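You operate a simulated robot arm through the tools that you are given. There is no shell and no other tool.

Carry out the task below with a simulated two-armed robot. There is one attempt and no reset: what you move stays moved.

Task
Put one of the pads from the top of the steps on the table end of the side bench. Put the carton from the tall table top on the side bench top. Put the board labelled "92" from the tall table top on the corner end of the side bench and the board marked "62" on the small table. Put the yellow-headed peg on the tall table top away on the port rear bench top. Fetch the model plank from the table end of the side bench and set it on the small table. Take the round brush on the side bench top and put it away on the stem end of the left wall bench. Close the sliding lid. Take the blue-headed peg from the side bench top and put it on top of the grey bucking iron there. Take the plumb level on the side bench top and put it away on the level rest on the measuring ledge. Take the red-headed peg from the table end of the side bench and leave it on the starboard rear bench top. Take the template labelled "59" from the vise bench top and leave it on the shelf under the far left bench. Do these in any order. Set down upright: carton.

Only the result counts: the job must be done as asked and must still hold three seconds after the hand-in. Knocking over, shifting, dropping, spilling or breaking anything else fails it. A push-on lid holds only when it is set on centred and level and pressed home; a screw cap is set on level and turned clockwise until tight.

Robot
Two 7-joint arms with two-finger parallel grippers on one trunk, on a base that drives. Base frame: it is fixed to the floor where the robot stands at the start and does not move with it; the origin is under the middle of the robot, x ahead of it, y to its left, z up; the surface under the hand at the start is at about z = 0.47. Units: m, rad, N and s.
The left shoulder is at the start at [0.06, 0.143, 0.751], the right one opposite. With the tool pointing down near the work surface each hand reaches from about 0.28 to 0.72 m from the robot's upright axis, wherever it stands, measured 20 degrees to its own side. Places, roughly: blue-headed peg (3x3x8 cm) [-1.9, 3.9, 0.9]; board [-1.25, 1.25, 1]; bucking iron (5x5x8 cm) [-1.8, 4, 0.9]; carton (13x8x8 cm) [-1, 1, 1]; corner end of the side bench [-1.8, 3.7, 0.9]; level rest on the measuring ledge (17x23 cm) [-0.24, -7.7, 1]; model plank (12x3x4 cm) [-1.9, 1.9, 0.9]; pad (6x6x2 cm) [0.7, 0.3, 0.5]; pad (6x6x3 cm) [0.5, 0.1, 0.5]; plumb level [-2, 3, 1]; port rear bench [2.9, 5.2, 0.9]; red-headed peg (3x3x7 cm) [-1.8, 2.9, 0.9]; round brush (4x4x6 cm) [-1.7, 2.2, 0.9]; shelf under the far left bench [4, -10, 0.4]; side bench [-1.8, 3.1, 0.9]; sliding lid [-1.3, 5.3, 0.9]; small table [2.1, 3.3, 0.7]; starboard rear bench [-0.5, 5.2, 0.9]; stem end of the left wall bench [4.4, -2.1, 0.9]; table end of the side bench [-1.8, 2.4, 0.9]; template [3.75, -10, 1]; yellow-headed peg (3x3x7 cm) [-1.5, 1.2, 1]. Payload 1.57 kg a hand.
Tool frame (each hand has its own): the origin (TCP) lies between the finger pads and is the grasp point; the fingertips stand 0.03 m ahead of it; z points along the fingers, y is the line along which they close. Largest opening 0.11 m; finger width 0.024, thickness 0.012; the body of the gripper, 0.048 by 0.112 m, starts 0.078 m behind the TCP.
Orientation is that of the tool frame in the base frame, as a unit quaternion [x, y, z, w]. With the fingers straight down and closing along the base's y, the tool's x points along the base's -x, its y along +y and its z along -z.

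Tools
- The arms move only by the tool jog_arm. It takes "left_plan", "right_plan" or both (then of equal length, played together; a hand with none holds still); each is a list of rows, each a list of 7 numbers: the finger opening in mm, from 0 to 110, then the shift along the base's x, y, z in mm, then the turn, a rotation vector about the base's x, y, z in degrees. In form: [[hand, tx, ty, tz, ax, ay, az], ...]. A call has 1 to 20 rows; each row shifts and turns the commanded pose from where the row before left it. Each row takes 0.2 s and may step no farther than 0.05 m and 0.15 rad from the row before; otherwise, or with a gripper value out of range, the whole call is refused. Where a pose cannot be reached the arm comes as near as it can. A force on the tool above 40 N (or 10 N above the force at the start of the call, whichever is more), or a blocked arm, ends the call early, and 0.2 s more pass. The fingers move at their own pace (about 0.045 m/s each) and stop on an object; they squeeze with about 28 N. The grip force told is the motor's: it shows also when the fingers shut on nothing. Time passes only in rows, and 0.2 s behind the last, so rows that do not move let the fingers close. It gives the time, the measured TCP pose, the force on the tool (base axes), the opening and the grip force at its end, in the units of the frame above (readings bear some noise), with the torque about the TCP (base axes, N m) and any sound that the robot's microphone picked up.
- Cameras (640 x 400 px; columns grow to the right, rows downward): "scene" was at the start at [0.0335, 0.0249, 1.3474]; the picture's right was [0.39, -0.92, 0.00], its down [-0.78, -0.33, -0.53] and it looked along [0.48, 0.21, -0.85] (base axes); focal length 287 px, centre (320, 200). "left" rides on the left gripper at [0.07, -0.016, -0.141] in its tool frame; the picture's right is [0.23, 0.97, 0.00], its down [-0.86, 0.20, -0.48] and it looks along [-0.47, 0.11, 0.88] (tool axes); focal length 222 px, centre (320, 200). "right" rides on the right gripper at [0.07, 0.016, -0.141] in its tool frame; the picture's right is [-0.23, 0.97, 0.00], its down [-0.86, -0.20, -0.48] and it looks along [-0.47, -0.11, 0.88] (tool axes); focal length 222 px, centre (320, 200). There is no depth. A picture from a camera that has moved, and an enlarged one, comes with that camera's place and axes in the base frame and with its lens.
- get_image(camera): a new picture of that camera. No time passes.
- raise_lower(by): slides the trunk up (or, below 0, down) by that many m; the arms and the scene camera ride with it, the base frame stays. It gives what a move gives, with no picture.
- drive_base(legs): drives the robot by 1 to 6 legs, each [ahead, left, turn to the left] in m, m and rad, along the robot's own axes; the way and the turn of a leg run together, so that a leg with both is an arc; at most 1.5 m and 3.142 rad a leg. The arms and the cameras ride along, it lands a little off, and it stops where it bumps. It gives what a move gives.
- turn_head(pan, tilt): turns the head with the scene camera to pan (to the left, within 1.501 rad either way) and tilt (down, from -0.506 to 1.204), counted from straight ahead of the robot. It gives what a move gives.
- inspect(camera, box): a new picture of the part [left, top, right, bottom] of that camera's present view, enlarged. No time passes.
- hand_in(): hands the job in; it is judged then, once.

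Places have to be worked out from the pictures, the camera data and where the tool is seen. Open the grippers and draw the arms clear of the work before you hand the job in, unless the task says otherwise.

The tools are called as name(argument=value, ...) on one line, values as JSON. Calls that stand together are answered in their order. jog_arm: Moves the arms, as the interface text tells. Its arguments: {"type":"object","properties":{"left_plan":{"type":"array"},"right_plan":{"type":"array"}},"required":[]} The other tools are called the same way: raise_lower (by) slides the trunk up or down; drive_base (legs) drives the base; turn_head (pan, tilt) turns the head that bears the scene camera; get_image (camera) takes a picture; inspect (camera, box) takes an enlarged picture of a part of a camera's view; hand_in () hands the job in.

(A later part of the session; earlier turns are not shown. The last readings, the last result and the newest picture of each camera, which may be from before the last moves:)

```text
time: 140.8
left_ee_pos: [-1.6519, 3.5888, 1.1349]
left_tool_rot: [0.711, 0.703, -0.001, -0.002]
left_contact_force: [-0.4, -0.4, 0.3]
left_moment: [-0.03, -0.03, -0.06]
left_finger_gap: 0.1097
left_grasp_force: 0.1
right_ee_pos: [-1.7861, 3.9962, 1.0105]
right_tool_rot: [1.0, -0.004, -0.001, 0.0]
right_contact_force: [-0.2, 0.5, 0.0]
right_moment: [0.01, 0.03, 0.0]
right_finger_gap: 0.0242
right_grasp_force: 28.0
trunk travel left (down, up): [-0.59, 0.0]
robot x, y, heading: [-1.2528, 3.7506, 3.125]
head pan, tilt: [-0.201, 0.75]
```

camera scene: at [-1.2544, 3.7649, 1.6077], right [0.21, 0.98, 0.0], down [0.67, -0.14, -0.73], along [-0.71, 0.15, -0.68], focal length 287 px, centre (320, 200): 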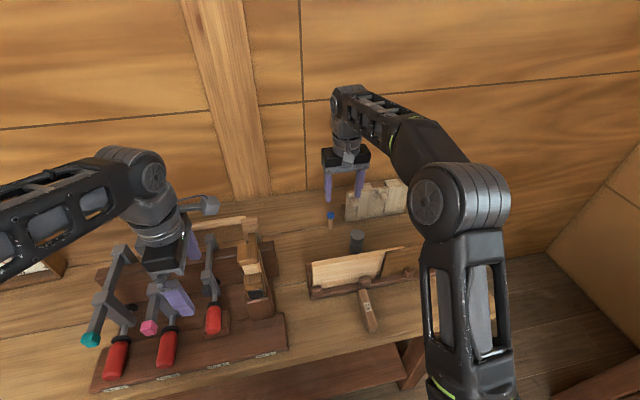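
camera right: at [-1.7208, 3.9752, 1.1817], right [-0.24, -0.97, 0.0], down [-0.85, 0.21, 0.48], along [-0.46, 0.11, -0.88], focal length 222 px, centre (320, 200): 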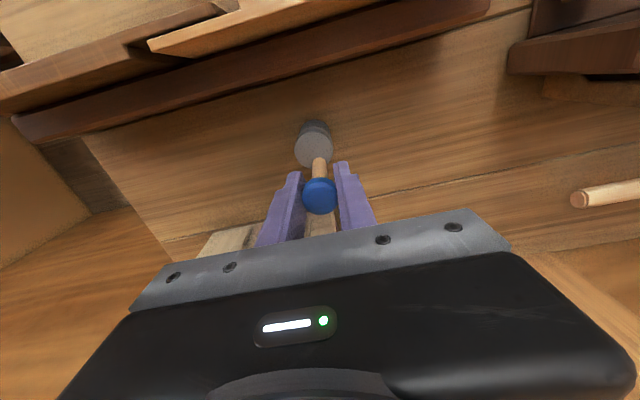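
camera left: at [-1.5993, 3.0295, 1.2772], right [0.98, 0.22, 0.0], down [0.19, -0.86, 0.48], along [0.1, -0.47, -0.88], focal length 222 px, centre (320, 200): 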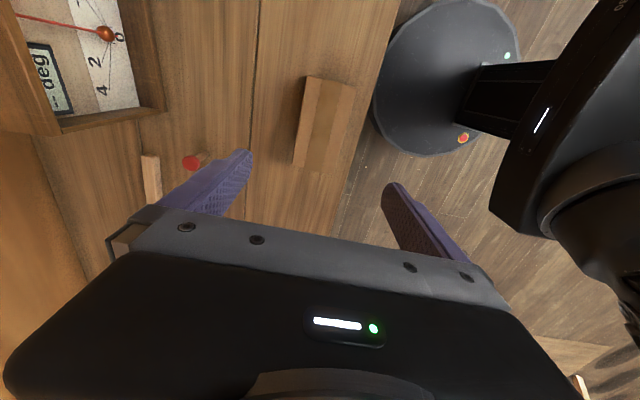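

jog_arm(right_plan=[[5, 0, 0, -1.5, 0, 0, 0], [5, 0, 0, -1, 0, 0, 0], [5, 0, 0, 0, 0, 0, 0]])

inspect(camera="scene", box=[320, 210, 400, 260])

```text
time: 141.6
left_ee_pos: [-1.65, 3.5887, 1.1339]
left_tool_rot: [0.711, 0.704, -0.001, -0.001]
left_contact_force: [-0.3, -0.2, 0.5]
left_moment: [-0.03, -0.01, 0.0]
left_finger_gap: 0.11
left_grasp_force: 0.0
right_ee_pos: [-1.7841, 3.9964, 1.0072]
right_tool_rot: [1.0, -0.005, 0.001, 0.0]
right_contact_force: [0.2, -0.1, 0.1]
right_moment: [-0.01, 0.01, 0.03]
right_finger_gap: 0.0241
right_grasp_force: 28.5
trunk travel left (down, up): [-0.59, 0.0]
robot x, y, heading: [-1.2567, 3.7491, 3.135]
head pan, tilt: [-0.201, 0.75]
```

```text
8.00 times, centred on (360, 235) of scene
camera zoom: at [-1.3047, 3.7656, 1.6077], right [0.21, 0.98, 0.0], down [0.67, -0.14, -0.73], along [-0.71, 0.15, -0.68], focal length 2300 px, centre (0, -80)
```

zoom: 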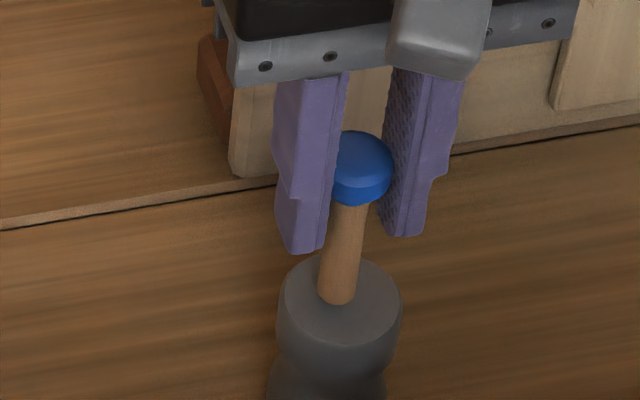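

Visually near contact; I continue by 1 mm steps.

jog_arm(right_plan=[[5, 0, 0, -1, 0, 0, 0], [5, 0, 0, -1, 0, 0, 0], [5, 0, 0, 0, 0, 0, 0]])

```text
time: 142.4
left_ee_pos: [-1.6507, 3.5888, 1.1346]
left_tool_rot: [0.711, 0.703, -0.001, -0.001]
left_contact_force: [-0.5, 0.3, -0.2]
left_moment: [0.02, 0.04, 0.03]
left_finger_gap: 0.11
left_grasp_force: 0.1
right_ee_pos: [-1.7841, 3.9958, 1.006]
right_tool_rot: [1.0, -0.006, 0.0, 0.0]
right_contact_force: [0.0, -0.4, 0.0]
right_moment: [0.01, -0.03, -0.03]
right_finger_gap: 0.0245
right_grasp_force: 28.2
trunk travel left (down, up): [-0.59, 0.0]
robot x, y, heading: [-1.2529, 3.7488, 3.133]
head pan, tilt: [-0.201, 0.75]
```

jog_arm(right_plan=[[5, 0, 0, -1, 0, 0, 0], [5, 0, 0, -1, 0, 0, 0], [5, 0, 0, 0, 0, 0, 0]])

```text
time: 143.2
left_ee_pos: [-1.6504, 3.5871, 1.1358]
left_tool_rot: [0.711, 0.703, 0.0, -0.002]
left_contact_force: [1.0, 1.0, -0.5]
left_moment: [-0.03, 0.0, -0.03]
left_finger_gap: 0.1099
left_grasp_force: 0.1
right_ee_pos: [-1.7845, 3.9953, 1.0042]
right_tool_rot: [1.0, -0.005, -0.002, 0.001]
right_contact_force: [1.2, -0.2, 6.0]
right_moment: [0.03, -0.08, 0.02]
right_finger_gap: 0.0239
right_grasp_force: 27.7
trunk travel left (down, up): [-0.59, 0.0]
robot x, y, heading: [-1.2549, 3.7522, 3.132]
head pan, tilt: [-0.201, 0.75]
```

Contact at 6 N. I check the peg's uprightness before release.

inspect(camera="scene", box=[330, 210, 390, 260])

inspect(camera="right", box=[260, 100, 380, 220])

```text
8.00 times, centred on (360, 235) of scene
camera zoom: at [-1.3039, 3.7653, 1.6078], right [0.21, 0.98, 0.0], down [0.67, -0.14, -0.73], along [-0.72, 0.15, -0.68], focal length 2300 px, centre (0, -80)
```

zoom: 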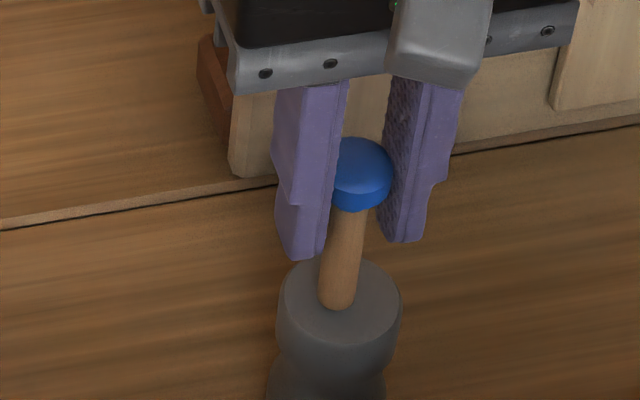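

```text
3.33 times, centred on (320, 160) of right
camera zoom: at [-1.7165, 3.979, 1.1453], right [-0.24, -0.97, 0.0], down [-0.85, 0.21, 0.48], along [-0.47, 0.11, -0.88], focal length 740 px, centre (320, 333)
```

zoom: 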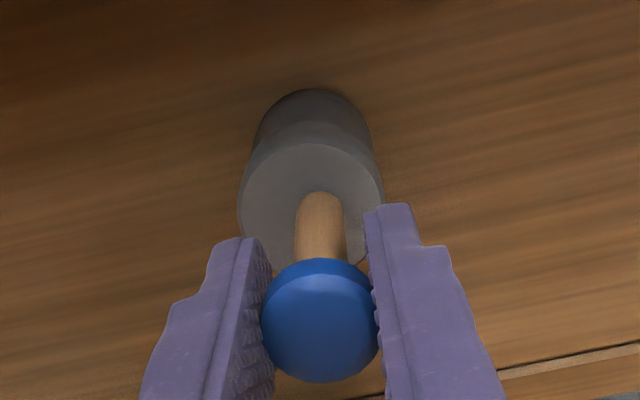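

The peg is upright within about a degree and centred. I release and rise straight up.

jog_arm(right_plan=[[26, 0, 0, 0, 0, 0, 0], [30, 0, 0, 0, 0, 0, 0], [46, 0, 0, 0, 0, 0, 0], [60, 0, 0, 0, 0, 0, 0], [60, 0, 0, 0, 0, 0, 0], [60, 0, 0, 15, 0, 0, 0], [60, 0, 0, 30, 0, 0, 0], [60, 0, 0, 40, 0, 0, 0], [60, 0, 0, 30, 0, 0, 0], [60, 0, 0, 0, 0, 0, 0]])

get_image(camera="right")

inspect(camera="scene", box=[300, 190, 428, 270])

```text
time: 145.4
left_ee_pos: [-1.6506, 3.5896, 1.1346]
left_tool_rot: [0.711, 0.703, -0.002, -0.001]
left_contact_force: [0.5, -0.9, 0.4]
left_moment: [-0.01, 0.0, 0.04]
left_finger_gap: 0.1099
left_grasp_force: 0.0
right_ee_pos: [-1.7847, 3.9973, 1.1191]
right_tool_rot: [1.0, -0.006, 0.0, 0.0]
right_contact_force: [-0.2, 0.6, 0.3]
right_moment: [0.01, 0.0, 0.0]
right_finger_gap: 0.06
right_grasp_force: 0.0
trunk travel left (down, up): [-0.59, 0.0]
robot x, y, heading: [-1.2529, 3.7505, 3.128]
head pan, tilt: [-0.201, 0.75]
```

```text
taken
camera right: at [-1.7168, 3.9805, 1.26], right [-0.24, -0.97, 0.0], down [-0.85, 0.21, 0.48], along [-0.47, 0.11, -0.88], focal length 222 px, centre (320, 200)
```

right: 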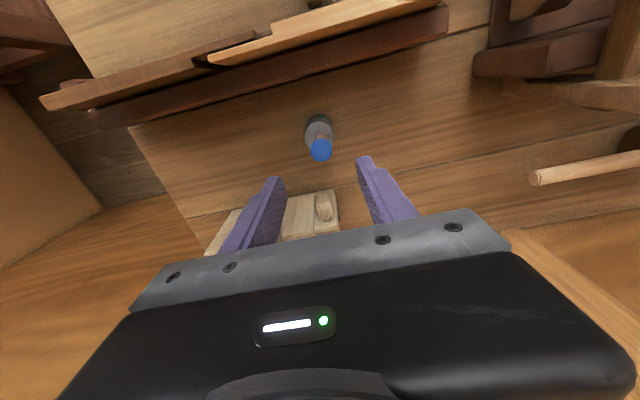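

```text
5.00 times, centred on (364, 230) of scene
camera zoom: at [-1.3048, 3.7656, 1.6077], right [0.21, 0.98, 0.0], down [0.67, -0.14, -0.73], along [-0.71, 0.15, -0.68], focal length 1437 px, centre (100, 50)
```

zoom: 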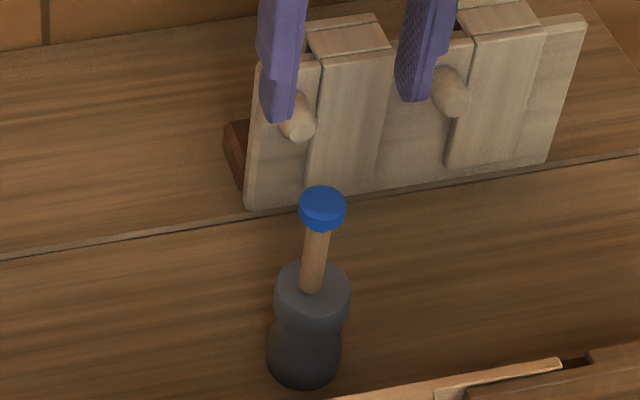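

The blue-headed peg stands on the iron. Next is the red-headed peg: I retract both hands, then back off a little and strafe to its side.

jog_arm(left_plan=[[110, 40, 0, 0, 0, 0, 0], [110, 40, 0, 0, 0, 0, 0], [110, 40, 0, 0, 0, 0, 0], [110, 0, 0, 0, 0, 0, 0], [110, 0, 0, 0, 0, 0, 0]], right_plan=[[60, 40, -10, 0, 0, 0, 0], [60, 40, -10, 0, 0, 0, 0], [60, 40, -10, 0, 0, 0, 0], [60, 40, -10, 0, 0, 0, 0], [60, 40, -10, 0, 0, 0, 0]])

drive_base(legs=[[-0.13, 0, 0], [0, 1.0, 0]])

turn_head(pan=-0.1, tilt=0.75)

get_image(camera="scene")

```text
time: 146.6
left_ee_pos: [-1.53, 3.5887, 1.1339]
left_tool_rot: [0.71, 0.704, -0.001, -0.002]
left_contact_force: [0.9, -0.2, 0.1]
left_moment: [0.05, 0.01, -0.03]
left_finger_gap: 0.1098
left_grasp_force: 0.0
right_ee_pos: [-1.5848, 3.9478, 1.1198]
right_tool_rot: [1.0, -0.005, 0.0, -0.001]
right_contact_force: [0.2, 1.1, 0.2]
right_moment: [0.01, 0.0, -0.02]
right_finger_gap: 0.0602
right_grasp_force: 0.1
trunk travel left (down, up): [-0.59, 0.0]
robot x, y, heading: [-1.2546, 3.7511, 3.133]
head pan, tilt: [-0.201, 0.75]
```

```text
time: 152.7
left_ee_pos: [-1.4091, 2.5693, 1.134]
left_tool_rot: [0.707, 0.707, 0.0, -0.002]
left_contact_force: [0.1, -0.5, -1.1]
left_moment: [0.01, -0.02, 0.02]
left_finger_gap: 0.1101
left_grasp_force: 0.0
right_ee_pos: [-1.4665, 2.9276, 1.1187]
right_tool_rot: [1.0, 0.0, -0.001, -0.001]
right_contact_force: [-0.6, -0.1, -0.2]
right_moment: [0.06, 0.01, -0.01]
right_finger_gap: 0.0601
right_grasp_force: 0.1
trunk travel left (down, up): [-0.59, 0.0]
robot x, y, heading: [-1.132, 2.7371, -3.138]
head pan, tilt: [-0.201, 0.75]
```

```text
time: 153.3
left_ee_pos: [-1.4085, 2.57, 1.1332]
left_tool_rot: [0.707, 0.707, -0.002, -0.001]
left_contact_force: [-0.4, 0.0, 0.0]
left_moment: [-0.03, 0.01, 0.0]
left_finger_gap: 0.11
left_grasp_force: 0.0
right_ee_pos: [-1.4681, 2.9278, 1.1181]
right_tool_rot: [1.0, 0.0, 0.0, 0.0]
right_contact_force: [-0.1, 0.8, -0.7]
right_moment: [0.02, -0.01, -0.01]
right_finger_gap: 0.0598
right_grasp_force: 0.0
trunk travel left (down, up): [-0.59, 0.0]
robot x, y, heading: [-1.1327, 2.7365, -3.138]
head pan, tilt: [-0.099, 0.75]
```

```text
taken
camera scene: at [-1.1847, 2.7424, 1.6077], right [0.1, 1.0, 0.0], down [0.68, -0.07, -0.73], along [-0.73, 0.07, -0.68], focal length 287 px, centre (320, 200)
```

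scene: 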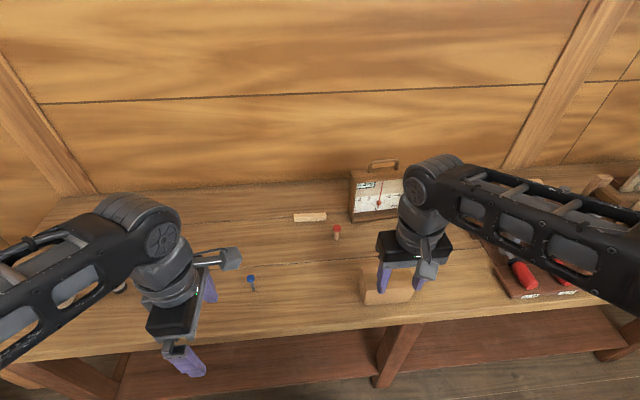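

The red peg base is at (-1.79, 2.86). I carry the right hand there over the carton, lowering to z≈1.0.

jog_arm(right_plan=[[60, -40, -9, 0, 0, 0, 0], [60, -40, -9, 0, 0, 0, 0], [60, -40, -9, 0, 0, 0, 0], [60, -40, -9, 0, 0, 0, 0], [60, -40, -9, 0, 0, 0, 0], [60, -40, -9, -20, 0, 0, 0], [60, -35, -8, -30, 0, 0, 0], [60, -35, -6, -30, 0, 0, 0], [60, -12, 0, -35, 0, 0, 0], [60, 0, 0, 0, 0, 0, 0]])

get_image(camera="right")

```text
time: 155.6
left_ee_pos: [-1.4085, 2.5705, 1.134]
left_tool_rot: [0.707, 0.707, -0.001, -0.003]
left_contact_force: [0.7, 0.3, 0.6]
left_moment: [0.01, -0.01, 0.01]
left_finger_gap: 0.11
left_grasp_force: 0.1
right_ee_pos: [-1.7896, 2.8583, 1.0023]
right_tool_rot: [1.0, -0.001, 0.0, 0.0]
right_contact_force: [0.6, -0.2, -0.6]
right_moment: [0.01, 0.0, -0.03]
right_finger_gap: 0.0602
right_grasp_force: 0.1
trunk travel left (down, up): [-0.59, 0.0]
robot x, y, heading: [-1.1357, 2.7345, -3.141]
head pan, tilt: [-0.099, 0.75]
```

```text
taken
camera right: at [-1.7211, 2.8431, 1.1443], right [-0.23, -0.97, 0.0], down [-0.85, 0.2, 0.48], along [-0.47, 0.11, -0.88], focal length 222 px, centre (320, 200)
```

right: 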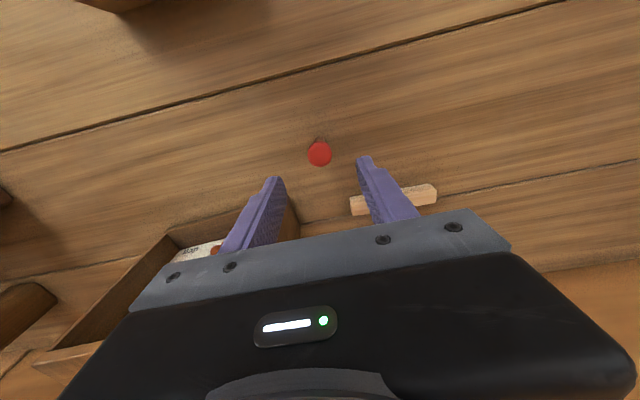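

The hand is centred over the red head. I narrow to 48 mm, descend to z≈0.917 and close.

jog_arm(right_plan=[[48, 2, 1, -10, 0, 0, 0], [48, 0, 0, -35, 0, 0, 0], [48, 0, 0, -25, 0, 0, 0], [48, 0, 0, -15, 0, 0, 0], [48, 0, 0, 0, 0, 0, 0], [5, 0, 0, 0, 0, 0, 0], [5, 0, 0, 0, 0, 0, 0], [5, 0, 0, 0, 0, 0, 0], [5, 0, 0, 0, 0, 0, 0]])

get_image(camera="right")

```text
time: 157.6
left_ee_pos: [-1.4081, 2.5698, 1.1338]
left_tool_rot: [0.707, 0.707, -0.001, -0.001]
left_contact_force: [0.0, 0.8, 0.6]
left_moment: [-0.05, -0.02, -0.01]
left_finger_gap: 0.11
left_grasp_force: 0.0
right_ee_pos: [-1.786, 2.8606, 0.9185]
right_tool_rot: [1.0, 0.001, -0.001, -0.001]
right_contact_force: [0.6, 0.1, -0.3]
right_moment: [0.0, -0.01, -0.04]
right_finger_gap: 0.0241
right_grasp_force: 28.0
trunk travel left (down, up): [-0.59, 0.0]
robot x, y, heading: [-1.1312, 2.7355, -3.142]
head pan, tilt: [-0.099, 0.75]
```

```text
taken
camera right: at [-1.7183, 2.8447, 1.0592], right [-0.23, -0.97, 0.0], down [-0.85, 0.2, 0.48], along [-0.47, 0.11, -0.88], focal length 222 px, centre (320, 200)
```

right: 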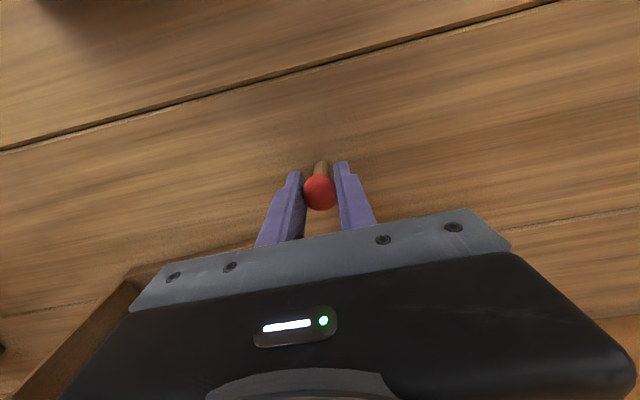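

Red peg gripped (24 mm). I lift and retract it, then go for the model plank with the left hand (already turned to close along x).

jog_arm(right_plan=[[5, 0, 0, 15, 0, 0, 0], [5, 0, 0, 40, 0, 0, 0], [5, 10, 0, 45, 0, 0, 0], [5, 25, 0, 40, 0, 0, 0], [5, 40, 5, 20, 0, 0, 0], [5, 45, 5, 20, 0, 0, 0], [5, 45, 5, 15, 0, 0, 0], [5, 45, 5, 0, 0, 0, 0], [5, 45, 5, 0, 0, 0, 0], [5, 0, 0, 0, 0, 0, 0]])

get_image(camera="scene")

```text
time: 159.8
left_ee_pos: [-1.4095, 2.5694, 1.1331]
left_tool_rot: [0.707, 0.708, 0.0, -0.001]
left_contact_force: [-0.1, -0.8, -0.8]
left_moment: [-0.03, 0.01, 0.01]
left_finger_gap: 0.1102
left_grasp_force: 0.1
right_ee_pos: [-1.5333, 2.8881, 1.1153]
right_tool_rot: [1.0, 0.0, 0.0, 0.001]
right_contact_force: [0.0, -0.5, 0.0]
right_moment: [0.01, -0.01, 0.01]
right_finger_gap: 0.024
right_grasp_force: 28.3
trunk travel left (down, up): [-0.59, 0.0]
robot x, y, heading: [-1.131, 2.7374, -3.142]
head pan, tilt: [-0.099, 0.75]
```

```text
taken
camera scene: at [-1.1858, 2.7419, 1.6076], right [0.1, 1.0, 0.0], down [0.68, -0.07, -0.73], along [-0.73, 0.07, -0.68], focal length 287 px, centre (320, 200)
```

scene: 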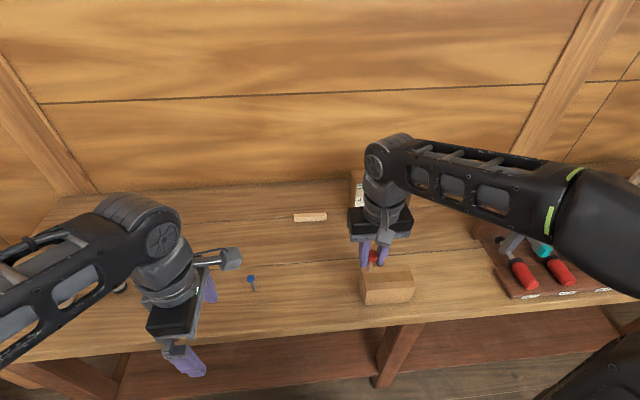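

The red peg hangs clear at z≈1.06. I drive to about (-1.22, 2.12) for the plank.

drive_base(legs=[[0, 0.62, 0], [0.08, 0, 0]])

turn_head(pan=0.3, tilt=0.75)

get_image(camera="scene")

get_image(camera="left")

```text
time: 163.9
left_ee_pos: [-1.487, 1.9392, 1.1339]
left_tool_rot: [0.705, 0.709, -0.001, -0.001]
left_contact_force: [-0.5, -0.2, 0.0]
left_moment: [-0.01, -0.05, 0.0]
left_finger_gap: 0.1102
left_grasp_force: 0.2
right_ee_pos: [-1.6122, 2.2544, 1.1157]
right_tool_rot: [1.0, 0.003, 0.001, 0.0]
right_contact_force: [-0.3, -0.4, -0.6]
right_moment: [0.02, -0.03, -0.02]
right_finger_gap: 0.0243
right_grasp_force: 28.1
trunk travel left (down, up): [-0.59, 0.0]
robot x, y, heading: [-1.2046, 2.1096, -3.138]
head pan, tilt: [-0.099, 0.75]
```

```text
time: 164.8
left_ee_pos: [-1.4844, 1.9392, 1.1336]
left_tool_rot: [0.705, 0.709, -0.001, -0.002]
left_contact_force: [-0.3, -0.3, -0.1]
left_moment: [-0.01, -0.03, 0.0]
left_finger_gap: 0.1103
left_grasp_force: 0.0
right_ee_pos: [-1.6107, 2.2566, 1.1151]
right_tool_rot: [1.0, 0.002, 0.0, 0.001]
right_contact_force: [0.5, -0.3, 0.0]
right_moment: [0.02, 0.0, 0.0]
right_finger_gap: 0.0238
right_grasp_force: 28.1
trunk travel left (down, up): [-0.59, 0.0]
robot x, y, heading: [-1.2086, 2.1093, -3.133]
head pan, tilt: [0.3, 0.75]
```

```text
taken
camera scene: at [-1.259, 2.0801, 1.6077], right [-0.3, 0.95, 0.0], down [0.65, 0.2, -0.73], along [-0.7, -0.22, -0.68], focal length 287 px, centre (320, 200)
```

scene: 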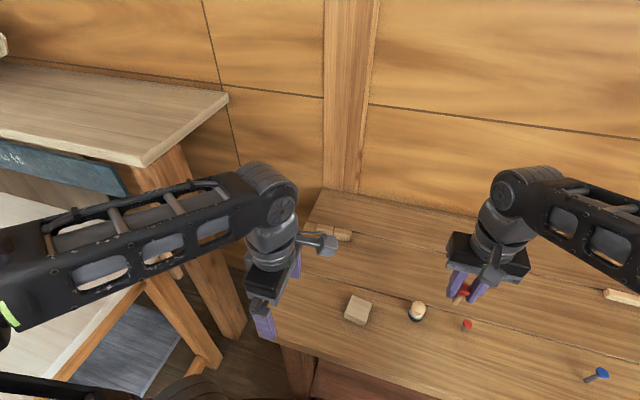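

```text
taken
camera left: at [-1.5011, 2.01, 1.2754], right [0.97, 0.23, 0.0], down [0.21, -0.85, 0.48], along [0.11, -0.46, -0.88], focal length 222 px, centre (320, 200)
```

left: 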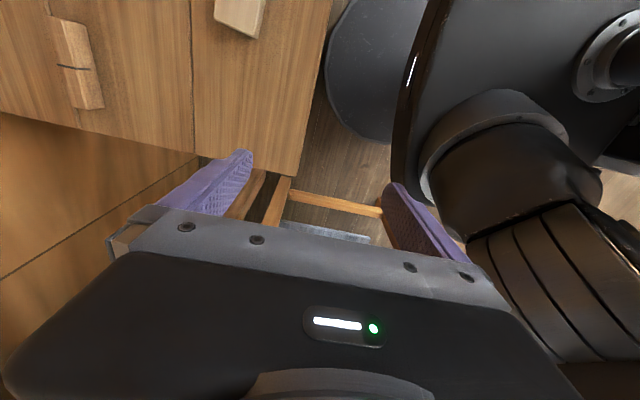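

The plank lies along y centred near (-1.857, 1.942). I extend the left hand there, lowering to z≈1.0.

jog_arm(left_plan=[[80, -42, 0, 0, 0, 0, 0], [80, -42, 0, 0, 0, 0, 0], [80, -42, 0, 0, 0, 0, 0], [80, -42, 0, -15, 0, 0, 0], [80, -42, 0, -20, 0, 0, 0], [80, -42, 0, -25, 0, 0, 0], [80, -42, 0, -25, 0, 0, 0], [80, -42, 0, -25, 0, 0, 0], [80, -36, 3, -25, 0, 0, 0], [80, 0, 0, 0, 0, 0, 0]])

get_image(camera="left")

get_image(camera="scene")

```text
time: 167.0
left_ee_pos: [-1.8551, 1.9423, 0.9997]
left_tool_rot: [0.705, 0.709, -0.001, -0.002]
left_contact_force: [0.1, -0.3, 0.2]
left_moment: [-0.01, -0.02, 0.0]
left_finger_gap: 0.0797
left_grasp_force: 0.0
right_ee_pos: [-1.6112, 2.2566, 1.1153]
right_tool_rot: [1.0, 0.001, -0.001, 0.0]
right_contact_force: [0.5, 0.0, -0.7]
right_moment: [0.01, -0.02, 0.03]
right_finger_gap: 0.024
right_grasp_force: 28.3
trunk travel left (down, up): [-0.59, 0.0]
robot x, y, heading: [-1.2054, 2.1054, -3.136]
head pan, tilt: [0.3, 0.75]
```

```text
taken
camera left: at [-1.8719, 2.0131, 1.1421], right [0.97, 0.23, 0.0], down [0.21, -0.85, 0.48], along [0.11, -0.46, -0.88], focal length 222 px, centre (320, 200)
```

left: 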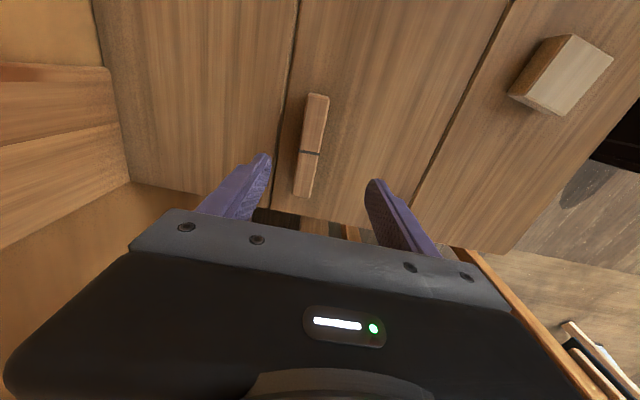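

```text
taken
camera scene: at [-1.2579, 2.0798, 1.6078], right [-0.3, 0.95, 0.0], down [0.65, 0.2, -0.73], along [-0.7, -0.22, -0.68], focal length 287 px, centre (320, 200)
```

scene: 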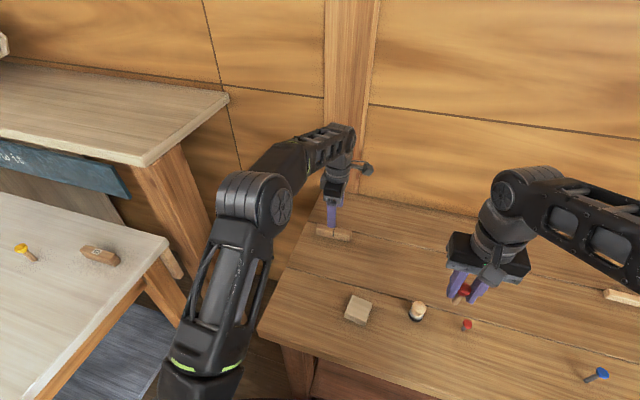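

The plank's centre is near (-1.868, 1.947), turned about +4°. I adjust, descend to z=0.902 and close.

jog_arm(left_plan=[[80, -12, 2, 0, 0, 0, 4], [80, 0, 0, -40, 0, 0, 0], [80, 0, 0, -35, 0, 0, 0], [80, 0, 0, -22, 0, 0, 0], [80, 0, 0, 0, 0, 0, 0]])

get_image(camera="left")

```text
time: 168.2
left_ee_pos: [-1.8716, 1.944, 0.9021]
left_tool_rot: [0.68, 0.733, -0.002, -0.001]
left_contact_force: [-0.1, 0.0, -0.6]
left_moment: [0.02, -0.01, 0.0]
left_finger_gap: 0.0802
left_grasp_force: 0.0
right_ee_pos: [-1.6108, 2.2562, 1.1157]
right_tool_rot: [1.0, 0.003, 0.0, 0.0]
right_contact_force: [1.3, -0.1, 0.2]
right_moment: [-0.02, -0.02, 0.02]
right_finger_gap: 0.024
right_grasp_force: 28.5
trunk travel left (down, up): [-0.59, 0.0]
robot x, y, heading: [-1.2095, 2.1042, -3.14]
head pan, tilt: [0.3, 0.75]
```

```text
taken
camera left: at [-1.8918, 2.0136, 1.0431], right [0.95, 0.3, 0.0], down [0.26, -0.84, 0.48], along [0.14, -0.46, -0.88], focal length 222 px, centre (320, 200)
```

left: 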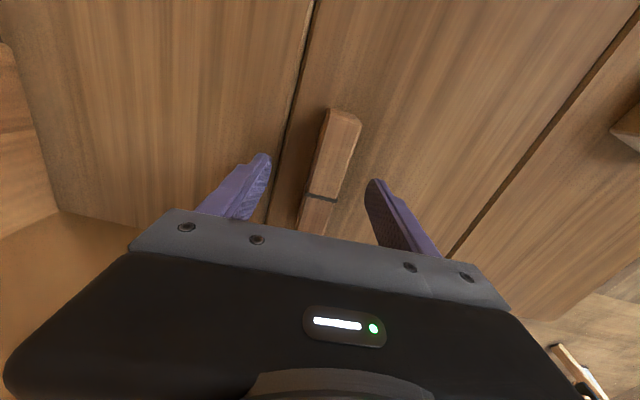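

Fingers straddle the plank well; I close.

jog_arm(left_plan=[[5, 0, 0, 0, 0, 0, 0], [5, 0, 0, 0, 0, 0, 0], [5, 0, 0, 0, 0, 0, 0], [5, 0, 0, 0, 0, 0, 0], [5, 0, 0, 0, 0, 0, 0], [5, 0, 0, 0, 0, 0, 0]])

get_image(camera="left")

```text
time: 169.6
left_ee_pos: [-1.8708, 1.9458, 0.9022]
left_tool_rot: [0.679, 0.734, -0.001, -0.002]
left_contact_force: [-0.1, 0.4, 0.9]
left_moment: [-0.01, 0.0, -0.05]
left_finger_gap: 0.0233
left_grasp_force: 28.1
right_ee_pos: [-1.6104, 2.2572, 1.1147]
right_tool_rot: [1.0, 0.003, 0.0, 0.0]
right_contact_force: [0.7, -0.3, 0.0]
right_moment: [-0.02, -0.03, -0.03]
right_finger_gap: 0.0239
right_grasp_force: 27.6
trunk travel left (down, up): [-0.59, 0.0]
robot x, y, heading: [-1.207, 2.1097, -3.135]
head pan, tilt: [0.3, 0.75]
```

```text
taken
camera left: at [-1.8919, 2.0136, 1.0435], right [0.95, 0.3, 0.0], down [0.26, -0.84, 0.48], along [0.14, -0.46, -0.88], focal length 222 px, centre (320, 200)
```

left: 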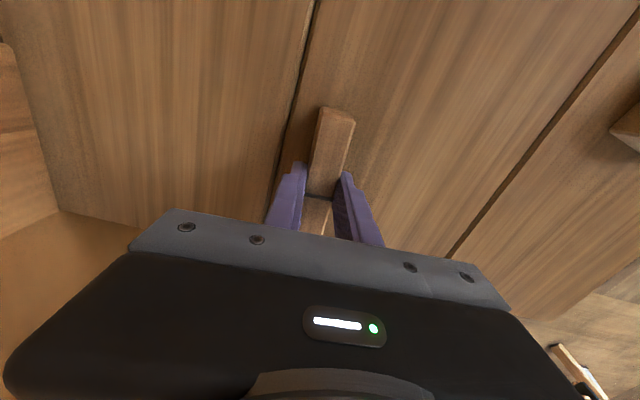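

Plank gripped (23 mm). I lift and retract it toward the robot.

jog_arm(left_plan=[[5, 0, 0, 15, 0, 0, 0], [5, 0, 0, 35, 0, 0, 0], [5, 15, 0, 40, 0, 0, 0], [5, 35, 0, 30, 0, 0, 0], [5, 42, 0, 25, 0, 0, 0], [5, 42, 0, 20, 0, 0, 0], [5, 45, 0, 15, 0, 0, 0], [5, 45, 0, 0, 0, 0, 0], [5, 45, 0, 0, 0, 0, 0], [5, 45, 0, 0, 0, 0, 0]], right_plan=[[5, 0, 0, 0, 0, 0, 0], [5, 0, 0, 0, 0, 0, 0], [5, 0, 0, 0, 0, 0, 0], [5, 20, 0, 0, 0, 0, 0], [5, 20, 0, 0, 0, 0, 0], [5, 20, 0, 0, 0, 0, 0], [5, 0, 0, 0, 0, 0, 0], [5, 0, 0, 0, 0, 0, 0], [5, 0, 0, 0, 0, 0, 0], [5, 0, 0, 0, 0, 0, 0]])

get_image(camera="left")

```text
time: 171.8
left_ee_pos: [-1.5515, 1.9431, 1.0832]
left_tool_rot: [0.68, 0.733, -0.002, -0.002]
left_contact_force: [0.3, 1.0, -1.0]
left_moment: [0.0, 0.02, 0.02]
left_finger_gap: 0.0231
left_grasp_force: 27.9
right_ee_pos: [-1.5509, 2.2568, 1.1168]
right_tool_rot: [1.0, 0.002, -0.001, 0.0]
right_contact_force: [0.6, 1.1, 0.3]
right_moment: [0.01, 0.02, -0.01]
right_finger_gap: 0.0241
right_grasp_force: 27.6
trunk travel left (down, up): [-0.59, 0.0]
robot x, y, heading: [-1.2109, 2.1041, -3.137]
head pan, tilt: [0.3, 0.75]
```

```text
taken
camera left: at [-1.5728, 2.0123, 1.224], right [0.95, 0.3, 0.0], down [0.27, -0.84, 0.48], along [0.14, -0.46, -0.88], focal length 222 px, centre (320, 200)
```

left: 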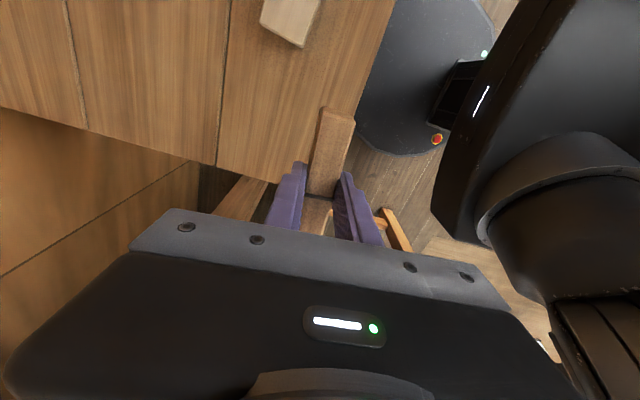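

Both objects are in hand. I back out, turn right to face +y and drive toward the starboard rear bench.

drive_base(legs=[[-0.6, 0, 0], [0, 0, -1.57], [1.5, 0, 0], [0.5, 0, 0]])

turn_head(pan=0.0, tilt=0.55)

get_image(camera="scene")

turn_head(pan=0.6, tilt=0.55)

get_image(camera="scene")

```text
time: 188.8
left_ee_pos: [-0.6877, 4.4745, 1.0816]
left_tool_rot: [1.0, 0.019, 0.0, -0.001]
left_contact_force: [0.1, -0.1, -0.3]
left_moment: [-0.02, -0.02, 0.01]
left_finger_gap: 0.0229
left_grasp_force: 28.2
right_ee_pos: [-0.3732, 4.4608, 1.1163]
right_tool_rot: [-0.695, 0.719, 0.0, 0.0]
right_contact_force: [-0.8, 0.7, 0.2]
right_moment: [0.0, -0.02, -0.01]
right_finger_gap: 0.024
right_grasp_force: 27.8
trunk travel left (down, up): [-0.59, 0.0]
robot x, y, heading: [-0.5331, 4.1275, 1.538]
head pan, tilt: [0.3, 0.75]
```

```text
time: 189.6
left_ee_pos: [-0.6867, 4.4739, 1.0827]
left_tool_rot: [1.0, 0.018, 0.0, -0.001]
left_contact_force: [0.0, 0.3, -1.0]
left_moment: [0.0, 0.0, 0.01]
left_finger_gap: 0.0231
left_grasp_force: 27.9
right_ee_pos: [-0.3735, 4.4598, 1.1167]
right_tool_rot: [-0.695, 0.719, 0.0, 0.001]
right_contact_force: [1.1, -0.2, -1.1]
right_moment: [0.02, -0.01, 0.02]
right_finger_gap: 0.0241
right_grasp_force: 27.7
trunk travel left (down, up): [-0.59, 0.0]
robot x, y, heading: [-0.5391, 4.1261, 1.537]
head pan, tilt: [0.0, 0.55]
```

```text
taken
camera scene: at [-0.5347, 4.1824, 1.625], right [1.0, -0.03, 0.0], down [-0.02, -0.52, -0.85], along [0.03, 0.85, -0.52], focal length 287 px, centre (320, 200)
```

scene: 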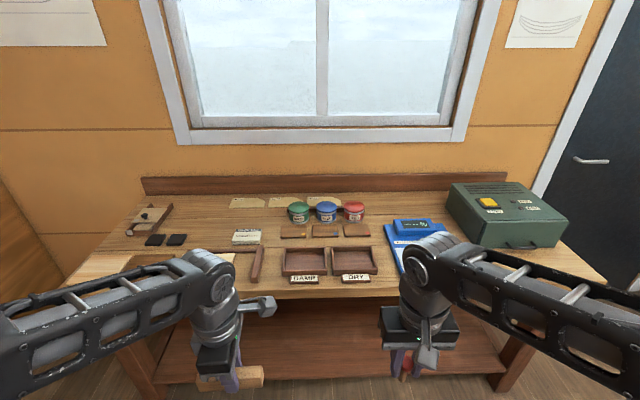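

```text
time: 190.6
left_ee_pos: [-0.6858, 4.4744, 1.0824]
left_tool_rot: [1.0, 0.019, 0.0, -0.001]
left_contact_force: [-0.9, 0.1, -0.2]
left_moment: [0.01, 0.02, -0.03]
left_finger_gap: 0.023
left_grasp_force: 27.7
right_ee_pos: [-0.3738, 4.461, 1.1158]
right_tool_rot: [-0.695, 0.719, 0.0, 0.0]
right_contact_force: [-0.1, 0.1, 0.9]
right_moment: [-0.01, 0.01, -0.03]
right_finger_gap: 0.024
right_grasp_force: 28.2
trunk travel left (down, up): [-0.59, 0.0]
robot x, y, heading: [-0.5382, 4.1245, 1.535]
head pan, tilt: [0.6, 0.55]
```

```text
taken
camera scene: at [-0.5857, 4.1684, 1.6251], right [0.84, 0.54, 0.0], down [0.28, -0.44, -0.85], along [-0.46, 0.72, -0.52], focal length 287 px, centre (320, 200)
```

scene: 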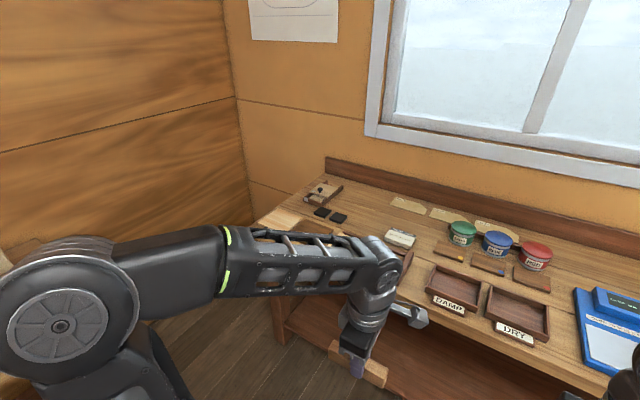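

inspect(camera="scene", box=[250, 150, 442, 270])

inspect(camera="scene", box=[250, 170, 346, 230])

```text
3.33 times, centred on (346, 210) of scene
camera zoom: at [-0.5857, 4.1684, 1.6251], right [0.84, 0.54, 0.0], down [0.28, -0.44, -0.85], along [-0.46, 0.72, -0.52], focal length 958 px, centre (233, 167)
```

zoom: 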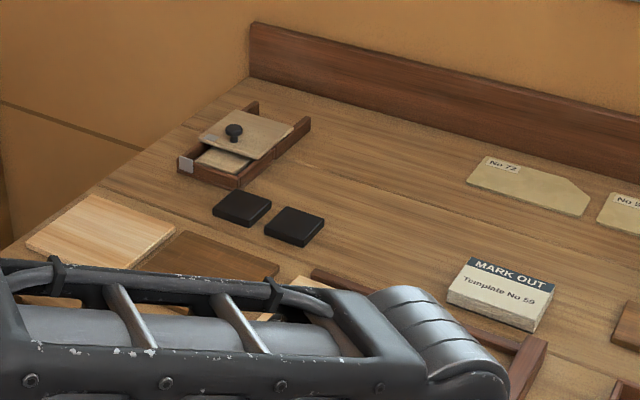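

```text
6.67 times, centred on (298, 200) of scene
camera zoom: at [-0.5857, 4.1684, 1.6251], right [0.84, 0.54, 0.0], down [0.28, -0.44, -0.85], along [-0.46, 0.72, -0.52], focal length 1916 px, centre (467, 200)
```

zoom: 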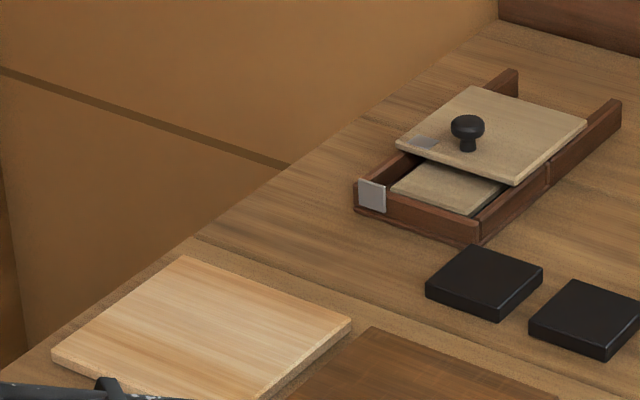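

The sliding lid's box sits at about (-1.27, 5.2): the lid is pushed back (+y) and must slide toward -y to cover the front. There's free bench around (-1.0, 5.2) for the red peg. I move in front of that area.

drive_base(legs=[[0, 0.58, 0.034], [0.42, 0, 0]])

turn_head(pan=0.0, tilt=0.7)

get_image(camera="scene")

get_image(camera="right")

```text
time: 196.1
left_ee_pos: [-1.2776, 4.8986, 1.0826]
left_tool_rot: [0.999, 0.037, -0.001, -0.002]
left_contact_force: [0.0, 0.2, -1.1]
left_moment: [-0.04, 0.03, 0.01]
left_finger_gap: 0.0231
left_grasp_force: 28.1
right_ee_pos: [-0.9646, 4.8962, 1.1149]
right_tool_rot: [0.708, -0.706, 0.001, 0.001]
right_contact_force: [-0.4, 0.5, 0.0]
right_moment: [-0.03, -0.01, 0.0]
right_finger_gap: 0.0244
right_grasp_force: 27.9
trunk travel left (down, up): [-0.59, 0.0]
robot x, y, heading: [-1.1128, 4.5532, 1.571]
head pan, tilt: [0.6, 0.55]
```

```text
time: 197.1
left_ee_pos: [-1.2772, 4.8978, 1.0815]
left_tool_rot: [0.999, 0.038, 0.0, -0.002]
left_contact_force: [0.2, -0.6, -1.0]
left_moment: [-0.02, 0.01, 0.02]
left_finger_gap: 0.0231
left_grasp_force: 28.5
right_ee_pos: [-0.965, 4.8955, 1.1152]
right_tool_rot: [0.708, -0.706, 0.0, 0.0]
right_contact_force: [-0.4, -0.1, -0.3]
right_moment: [-0.04, 0.0, 0.0]
right_finger_gap: 0.0242
right_grasp_force: 27.9
trunk travel left (down, up): [-0.59, 0.0]
robot x, y, heading: [-1.1123, 4.5569, 1.574]
head pan, tilt: [0.0, 0.7]
```

```text
taken
camera scene: at [-1.1148, 4.6067, 1.612], right [1.0, 0.01, 0.0], down [0.0, -0.64, -0.77], along [0.0, 0.77, -0.64], focal length 287 px, centre (320, 200)
```

scene: 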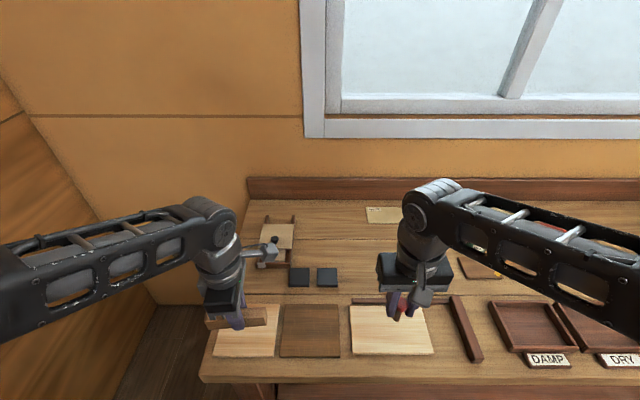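

```text
taken
camera right: at [-0.9818, 4.8261, 1.2565], right [-0.97, 0.22, 0.0], down [0.2, 0.86, 0.48], along [0.11, 0.47, -0.88], focal length 222 px, centre (320, 200)
```

right: 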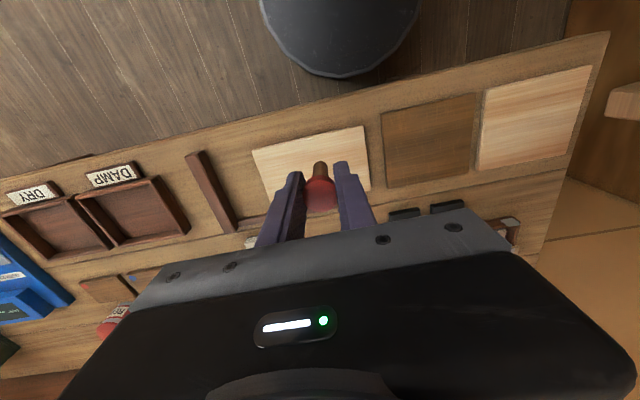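

Free spot for the red peg: (-0.97, 5.21). I extend the right hand there, lowering to z≈0.97.

jog_arm(right_plan=[[5, -1, 45, 0, 0, 0, 0], [5, -1, 45, 0, 0, 0, 0], [5, -1, 45, 0, 0, 0, 0], [5, -1, 42, -25, 0, 0, 0], [5, -1, 42, -25, 0, 0, 0], [5, 0, 42, -25, 0, 0, 0], [5, 0, 42, -25, 0, 0, 0], [5, 0, 11, -40, 0, 0, 0], [5, 0, 0, 0, 0, 0, 0]])

get_image(camera="right")

get_image(camera="scene")

```text
time: 199.1
left_ee_pos: [-1.2774, 4.897, 1.0819]
left_tool_rot: [0.999, 0.036, 0.001, -0.002]
left_contact_force: [-0.2, -0.5, -1.7]
left_moment: [0.02, -0.01, 0.0]
left_finger_gap: 0.0233
left_grasp_force: 27.6
right_ee_pos: [-0.9672, 5.2091, 0.9764]
right_tool_rot: [0.708, -0.706, 0.0, -0.001]
right_contact_force: [0.0, 0.8, 0.2]
right_moment: [0.01, 0.01, -0.02]
right_finger_gap: 0.024
right_grasp_force: 28.5
trunk travel left (down, up): [-0.59, 0.0]
robot x, y, heading: [-1.1174, 4.5524, 1.574]
head pan, tilt: [0.0, 0.7]
```

```text
taken
camera right: at [-0.9848, 5.14, 1.1173], right [-0.97, 0.22, 0.0], down [0.2, 0.86, 0.48], along [0.11, 0.47, -0.88], focal length 222 px, centre (320, 200)
```

right: 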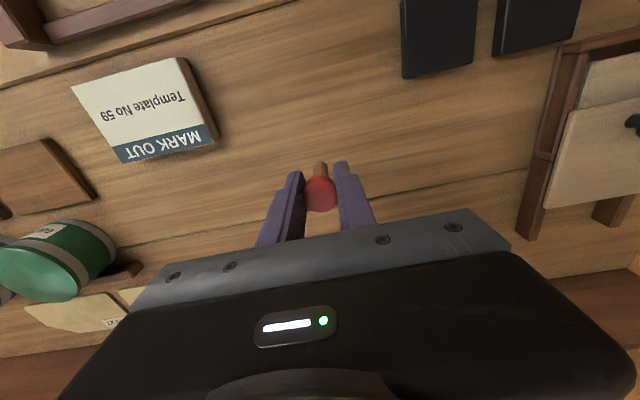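

```text
taken
camera scene: at [-1.1149, 4.6066, 1.612], right [1.0, 0.0, 0.0], down [0.0, -0.64, -0.76], along [0.0, 0.76, -0.64], focal length 287 px, centre (320, 200)
```

scene: 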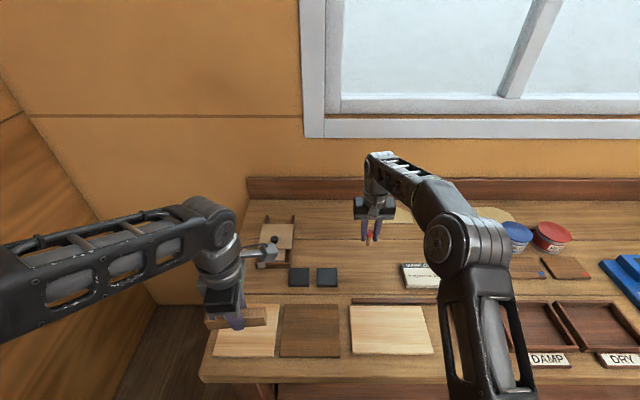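

The spot is clear. I lower step by step toward contact (expected near TCP 0.92).

jog_arm(right_plan=[[5, 0, 0, -20, 0, 0, 0], [5, 0, 0, -15, 0, 0, 0], [5, 0, 0, -8, 0, 0, 0], [5, 0, 0, -4, 0, 0, 0], [5, 0, 0, 0, 0, 0, 0]])

inspect(camera="right", box=[240, 100, 400, 250])

```text
time: 200.3
left_ee_pos: [-1.277, 4.898, 1.082]
left_tool_rot: [0.999, 0.038, 0.0, -0.002]
left_contact_force: [-0.3, 0.2, -1.0]
left_moment: [-0.01, -0.02, 0.0]
left_finger_gap: 0.023
left_grasp_force: 27.8
right_ee_pos: [-0.9683, 5.2105, 0.9286]
right_tool_rot: [0.708, -0.706, -0.001, 0.0]
right_contact_force: [0.9, -0.1, -0.4]
right_moment: [0.02, 0.0, 0.03]
right_finger_gap: 0.0239
right_grasp_force: 27.9
trunk travel left (down, up): [-0.59, 0.0]
robot x, y, heading: [-1.1121, 4.5524, 1.57]
head pan, tilt: [0.0, 0.7]
```

```text
2.67 times, centred on (320, 175) of right
camera zoom: at [-0.986, 5.1405, 1.0695], right [-0.97, 0.22, 0.0], down [0.2, 0.86, 0.48], along [0.11, 0.47, -0.88], focal length 592 px, centre (320, 267)
```

zoom: 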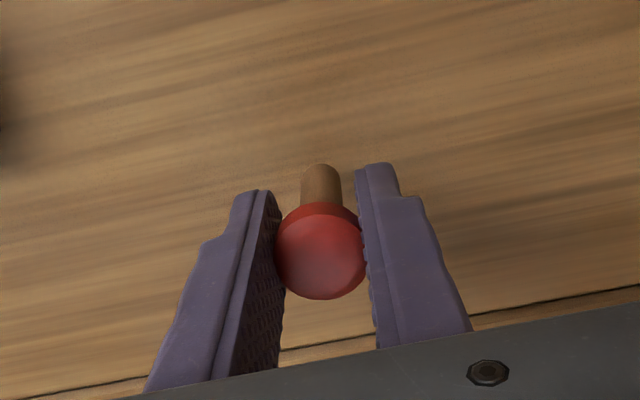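

jog_arm(right_plan=[[5, 0, 0, -3, 0, 0, 0], [5, 0, 0, -2, 0, 0, 0], [5, 0, 0, -2, 0, 0, 0], [5, 0, 0, 0, 0, 0, 0]])

```text
time: 201.3
left_ee_pos: [-1.277, 4.8979, 1.0829]
left_tool_rot: [0.999, 0.037, 0.0, -0.001]
left_contact_force: [0.0, 0.4, -1.0]
left_moment: [-0.02, 0.03, -0.03]
left_finger_gap: 0.0232
left_grasp_force: 28.1
right_ee_pos: [-0.9683, 5.2097, 0.9208]
right_tool_rot: [0.708, -0.706, 0.001, 0.001]
right_contact_force: [0.2, 0.0, -0.2]
right_moment: [0.01, 0.01, 0.01]
right_finger_gap: 0.0243
right_grasp_force: 28.3
trunk travel left (down, up): [-0.59, 0.0]
robot x, y, heading: [-1.1163, 4.5547, 1.575]
head pan, tilt: [0.0, 0.7]
```

Not yet touching at 0.921; I go on in 1.5 mm steps.

jog_arm(right_plan=[[5, 0, 0, -1.5, 0, 0, 0], [5, 0, 0, -1.5, 0, 0, 0], [5, 0, 0, -1.5, 0, 0, 0], [5, 0, 0, 0, 0, 0, 0]])

```text
time: 202.3
left_ee_pos: [-1.2785, 4.898, 1.0822]
left_tool_rot: [0.999, 0.038, 0.0, -0.002]
left_contact_force: [0.3, 0.2, -0.1]
left_moment: [0.0, -0.02, 0.05]
left_finger_gap: 0.0231
left_grasp_force: 28.1
right_ee_pos: [-0.9688, 5.2096, 0.9174]
right_tool_rot: [0.708, -0.706, 0.0, -0.001]
right_contact_force: [0.3, 0.3, 0.9]
right_moment: [0.02, -0.02, -0.01]
right_finger_gap: 0.024
right_grasp_force: 28.1
trunk travel left (down, up): [-0.59, 0.0]
robot x, y, heading: [-1.1104, 4.5569, 1.576]
head pan, tilt: [0.0, 0.7]
```

jog_arm(right_plan=[[5, 0, 0, -1, 0, 0, 0], [5, 0, 0, -1, 0, 0, 0], [5, 0, 0, 0, 0, 0, 0]])

```text
time: 203.1
left_ee_pos: [-1.2782, 4.8967, 1.0818]
left_tool_rot: [0.999, 0.037, 0.001, -0.002]
left_contact_force: [0.5, 0.0, -0.8]
left_moment: [0.05, 0.05, -0.01]
left_finger_gap: 0.0231
left_grasp_force: 28.3
right_ee_pos: [-0.9698, 5.2093, 0.9172]
right_tool_rot: [0.708, -0.706, -0.002, -0.002]
right_contact_force: [2.1, 0.5, 12.2]
right_moment: [0.02, -0.09, 0.0]
right_finger_gap: 0.0239
right_grasp_force: 27.9
trunk travel left (down, up): [-0.59, 0.0]
robot x, y, heading: [-1.1157, 4.5518, 1.573]
head pan, tilt: [0.0, 0.7]
```

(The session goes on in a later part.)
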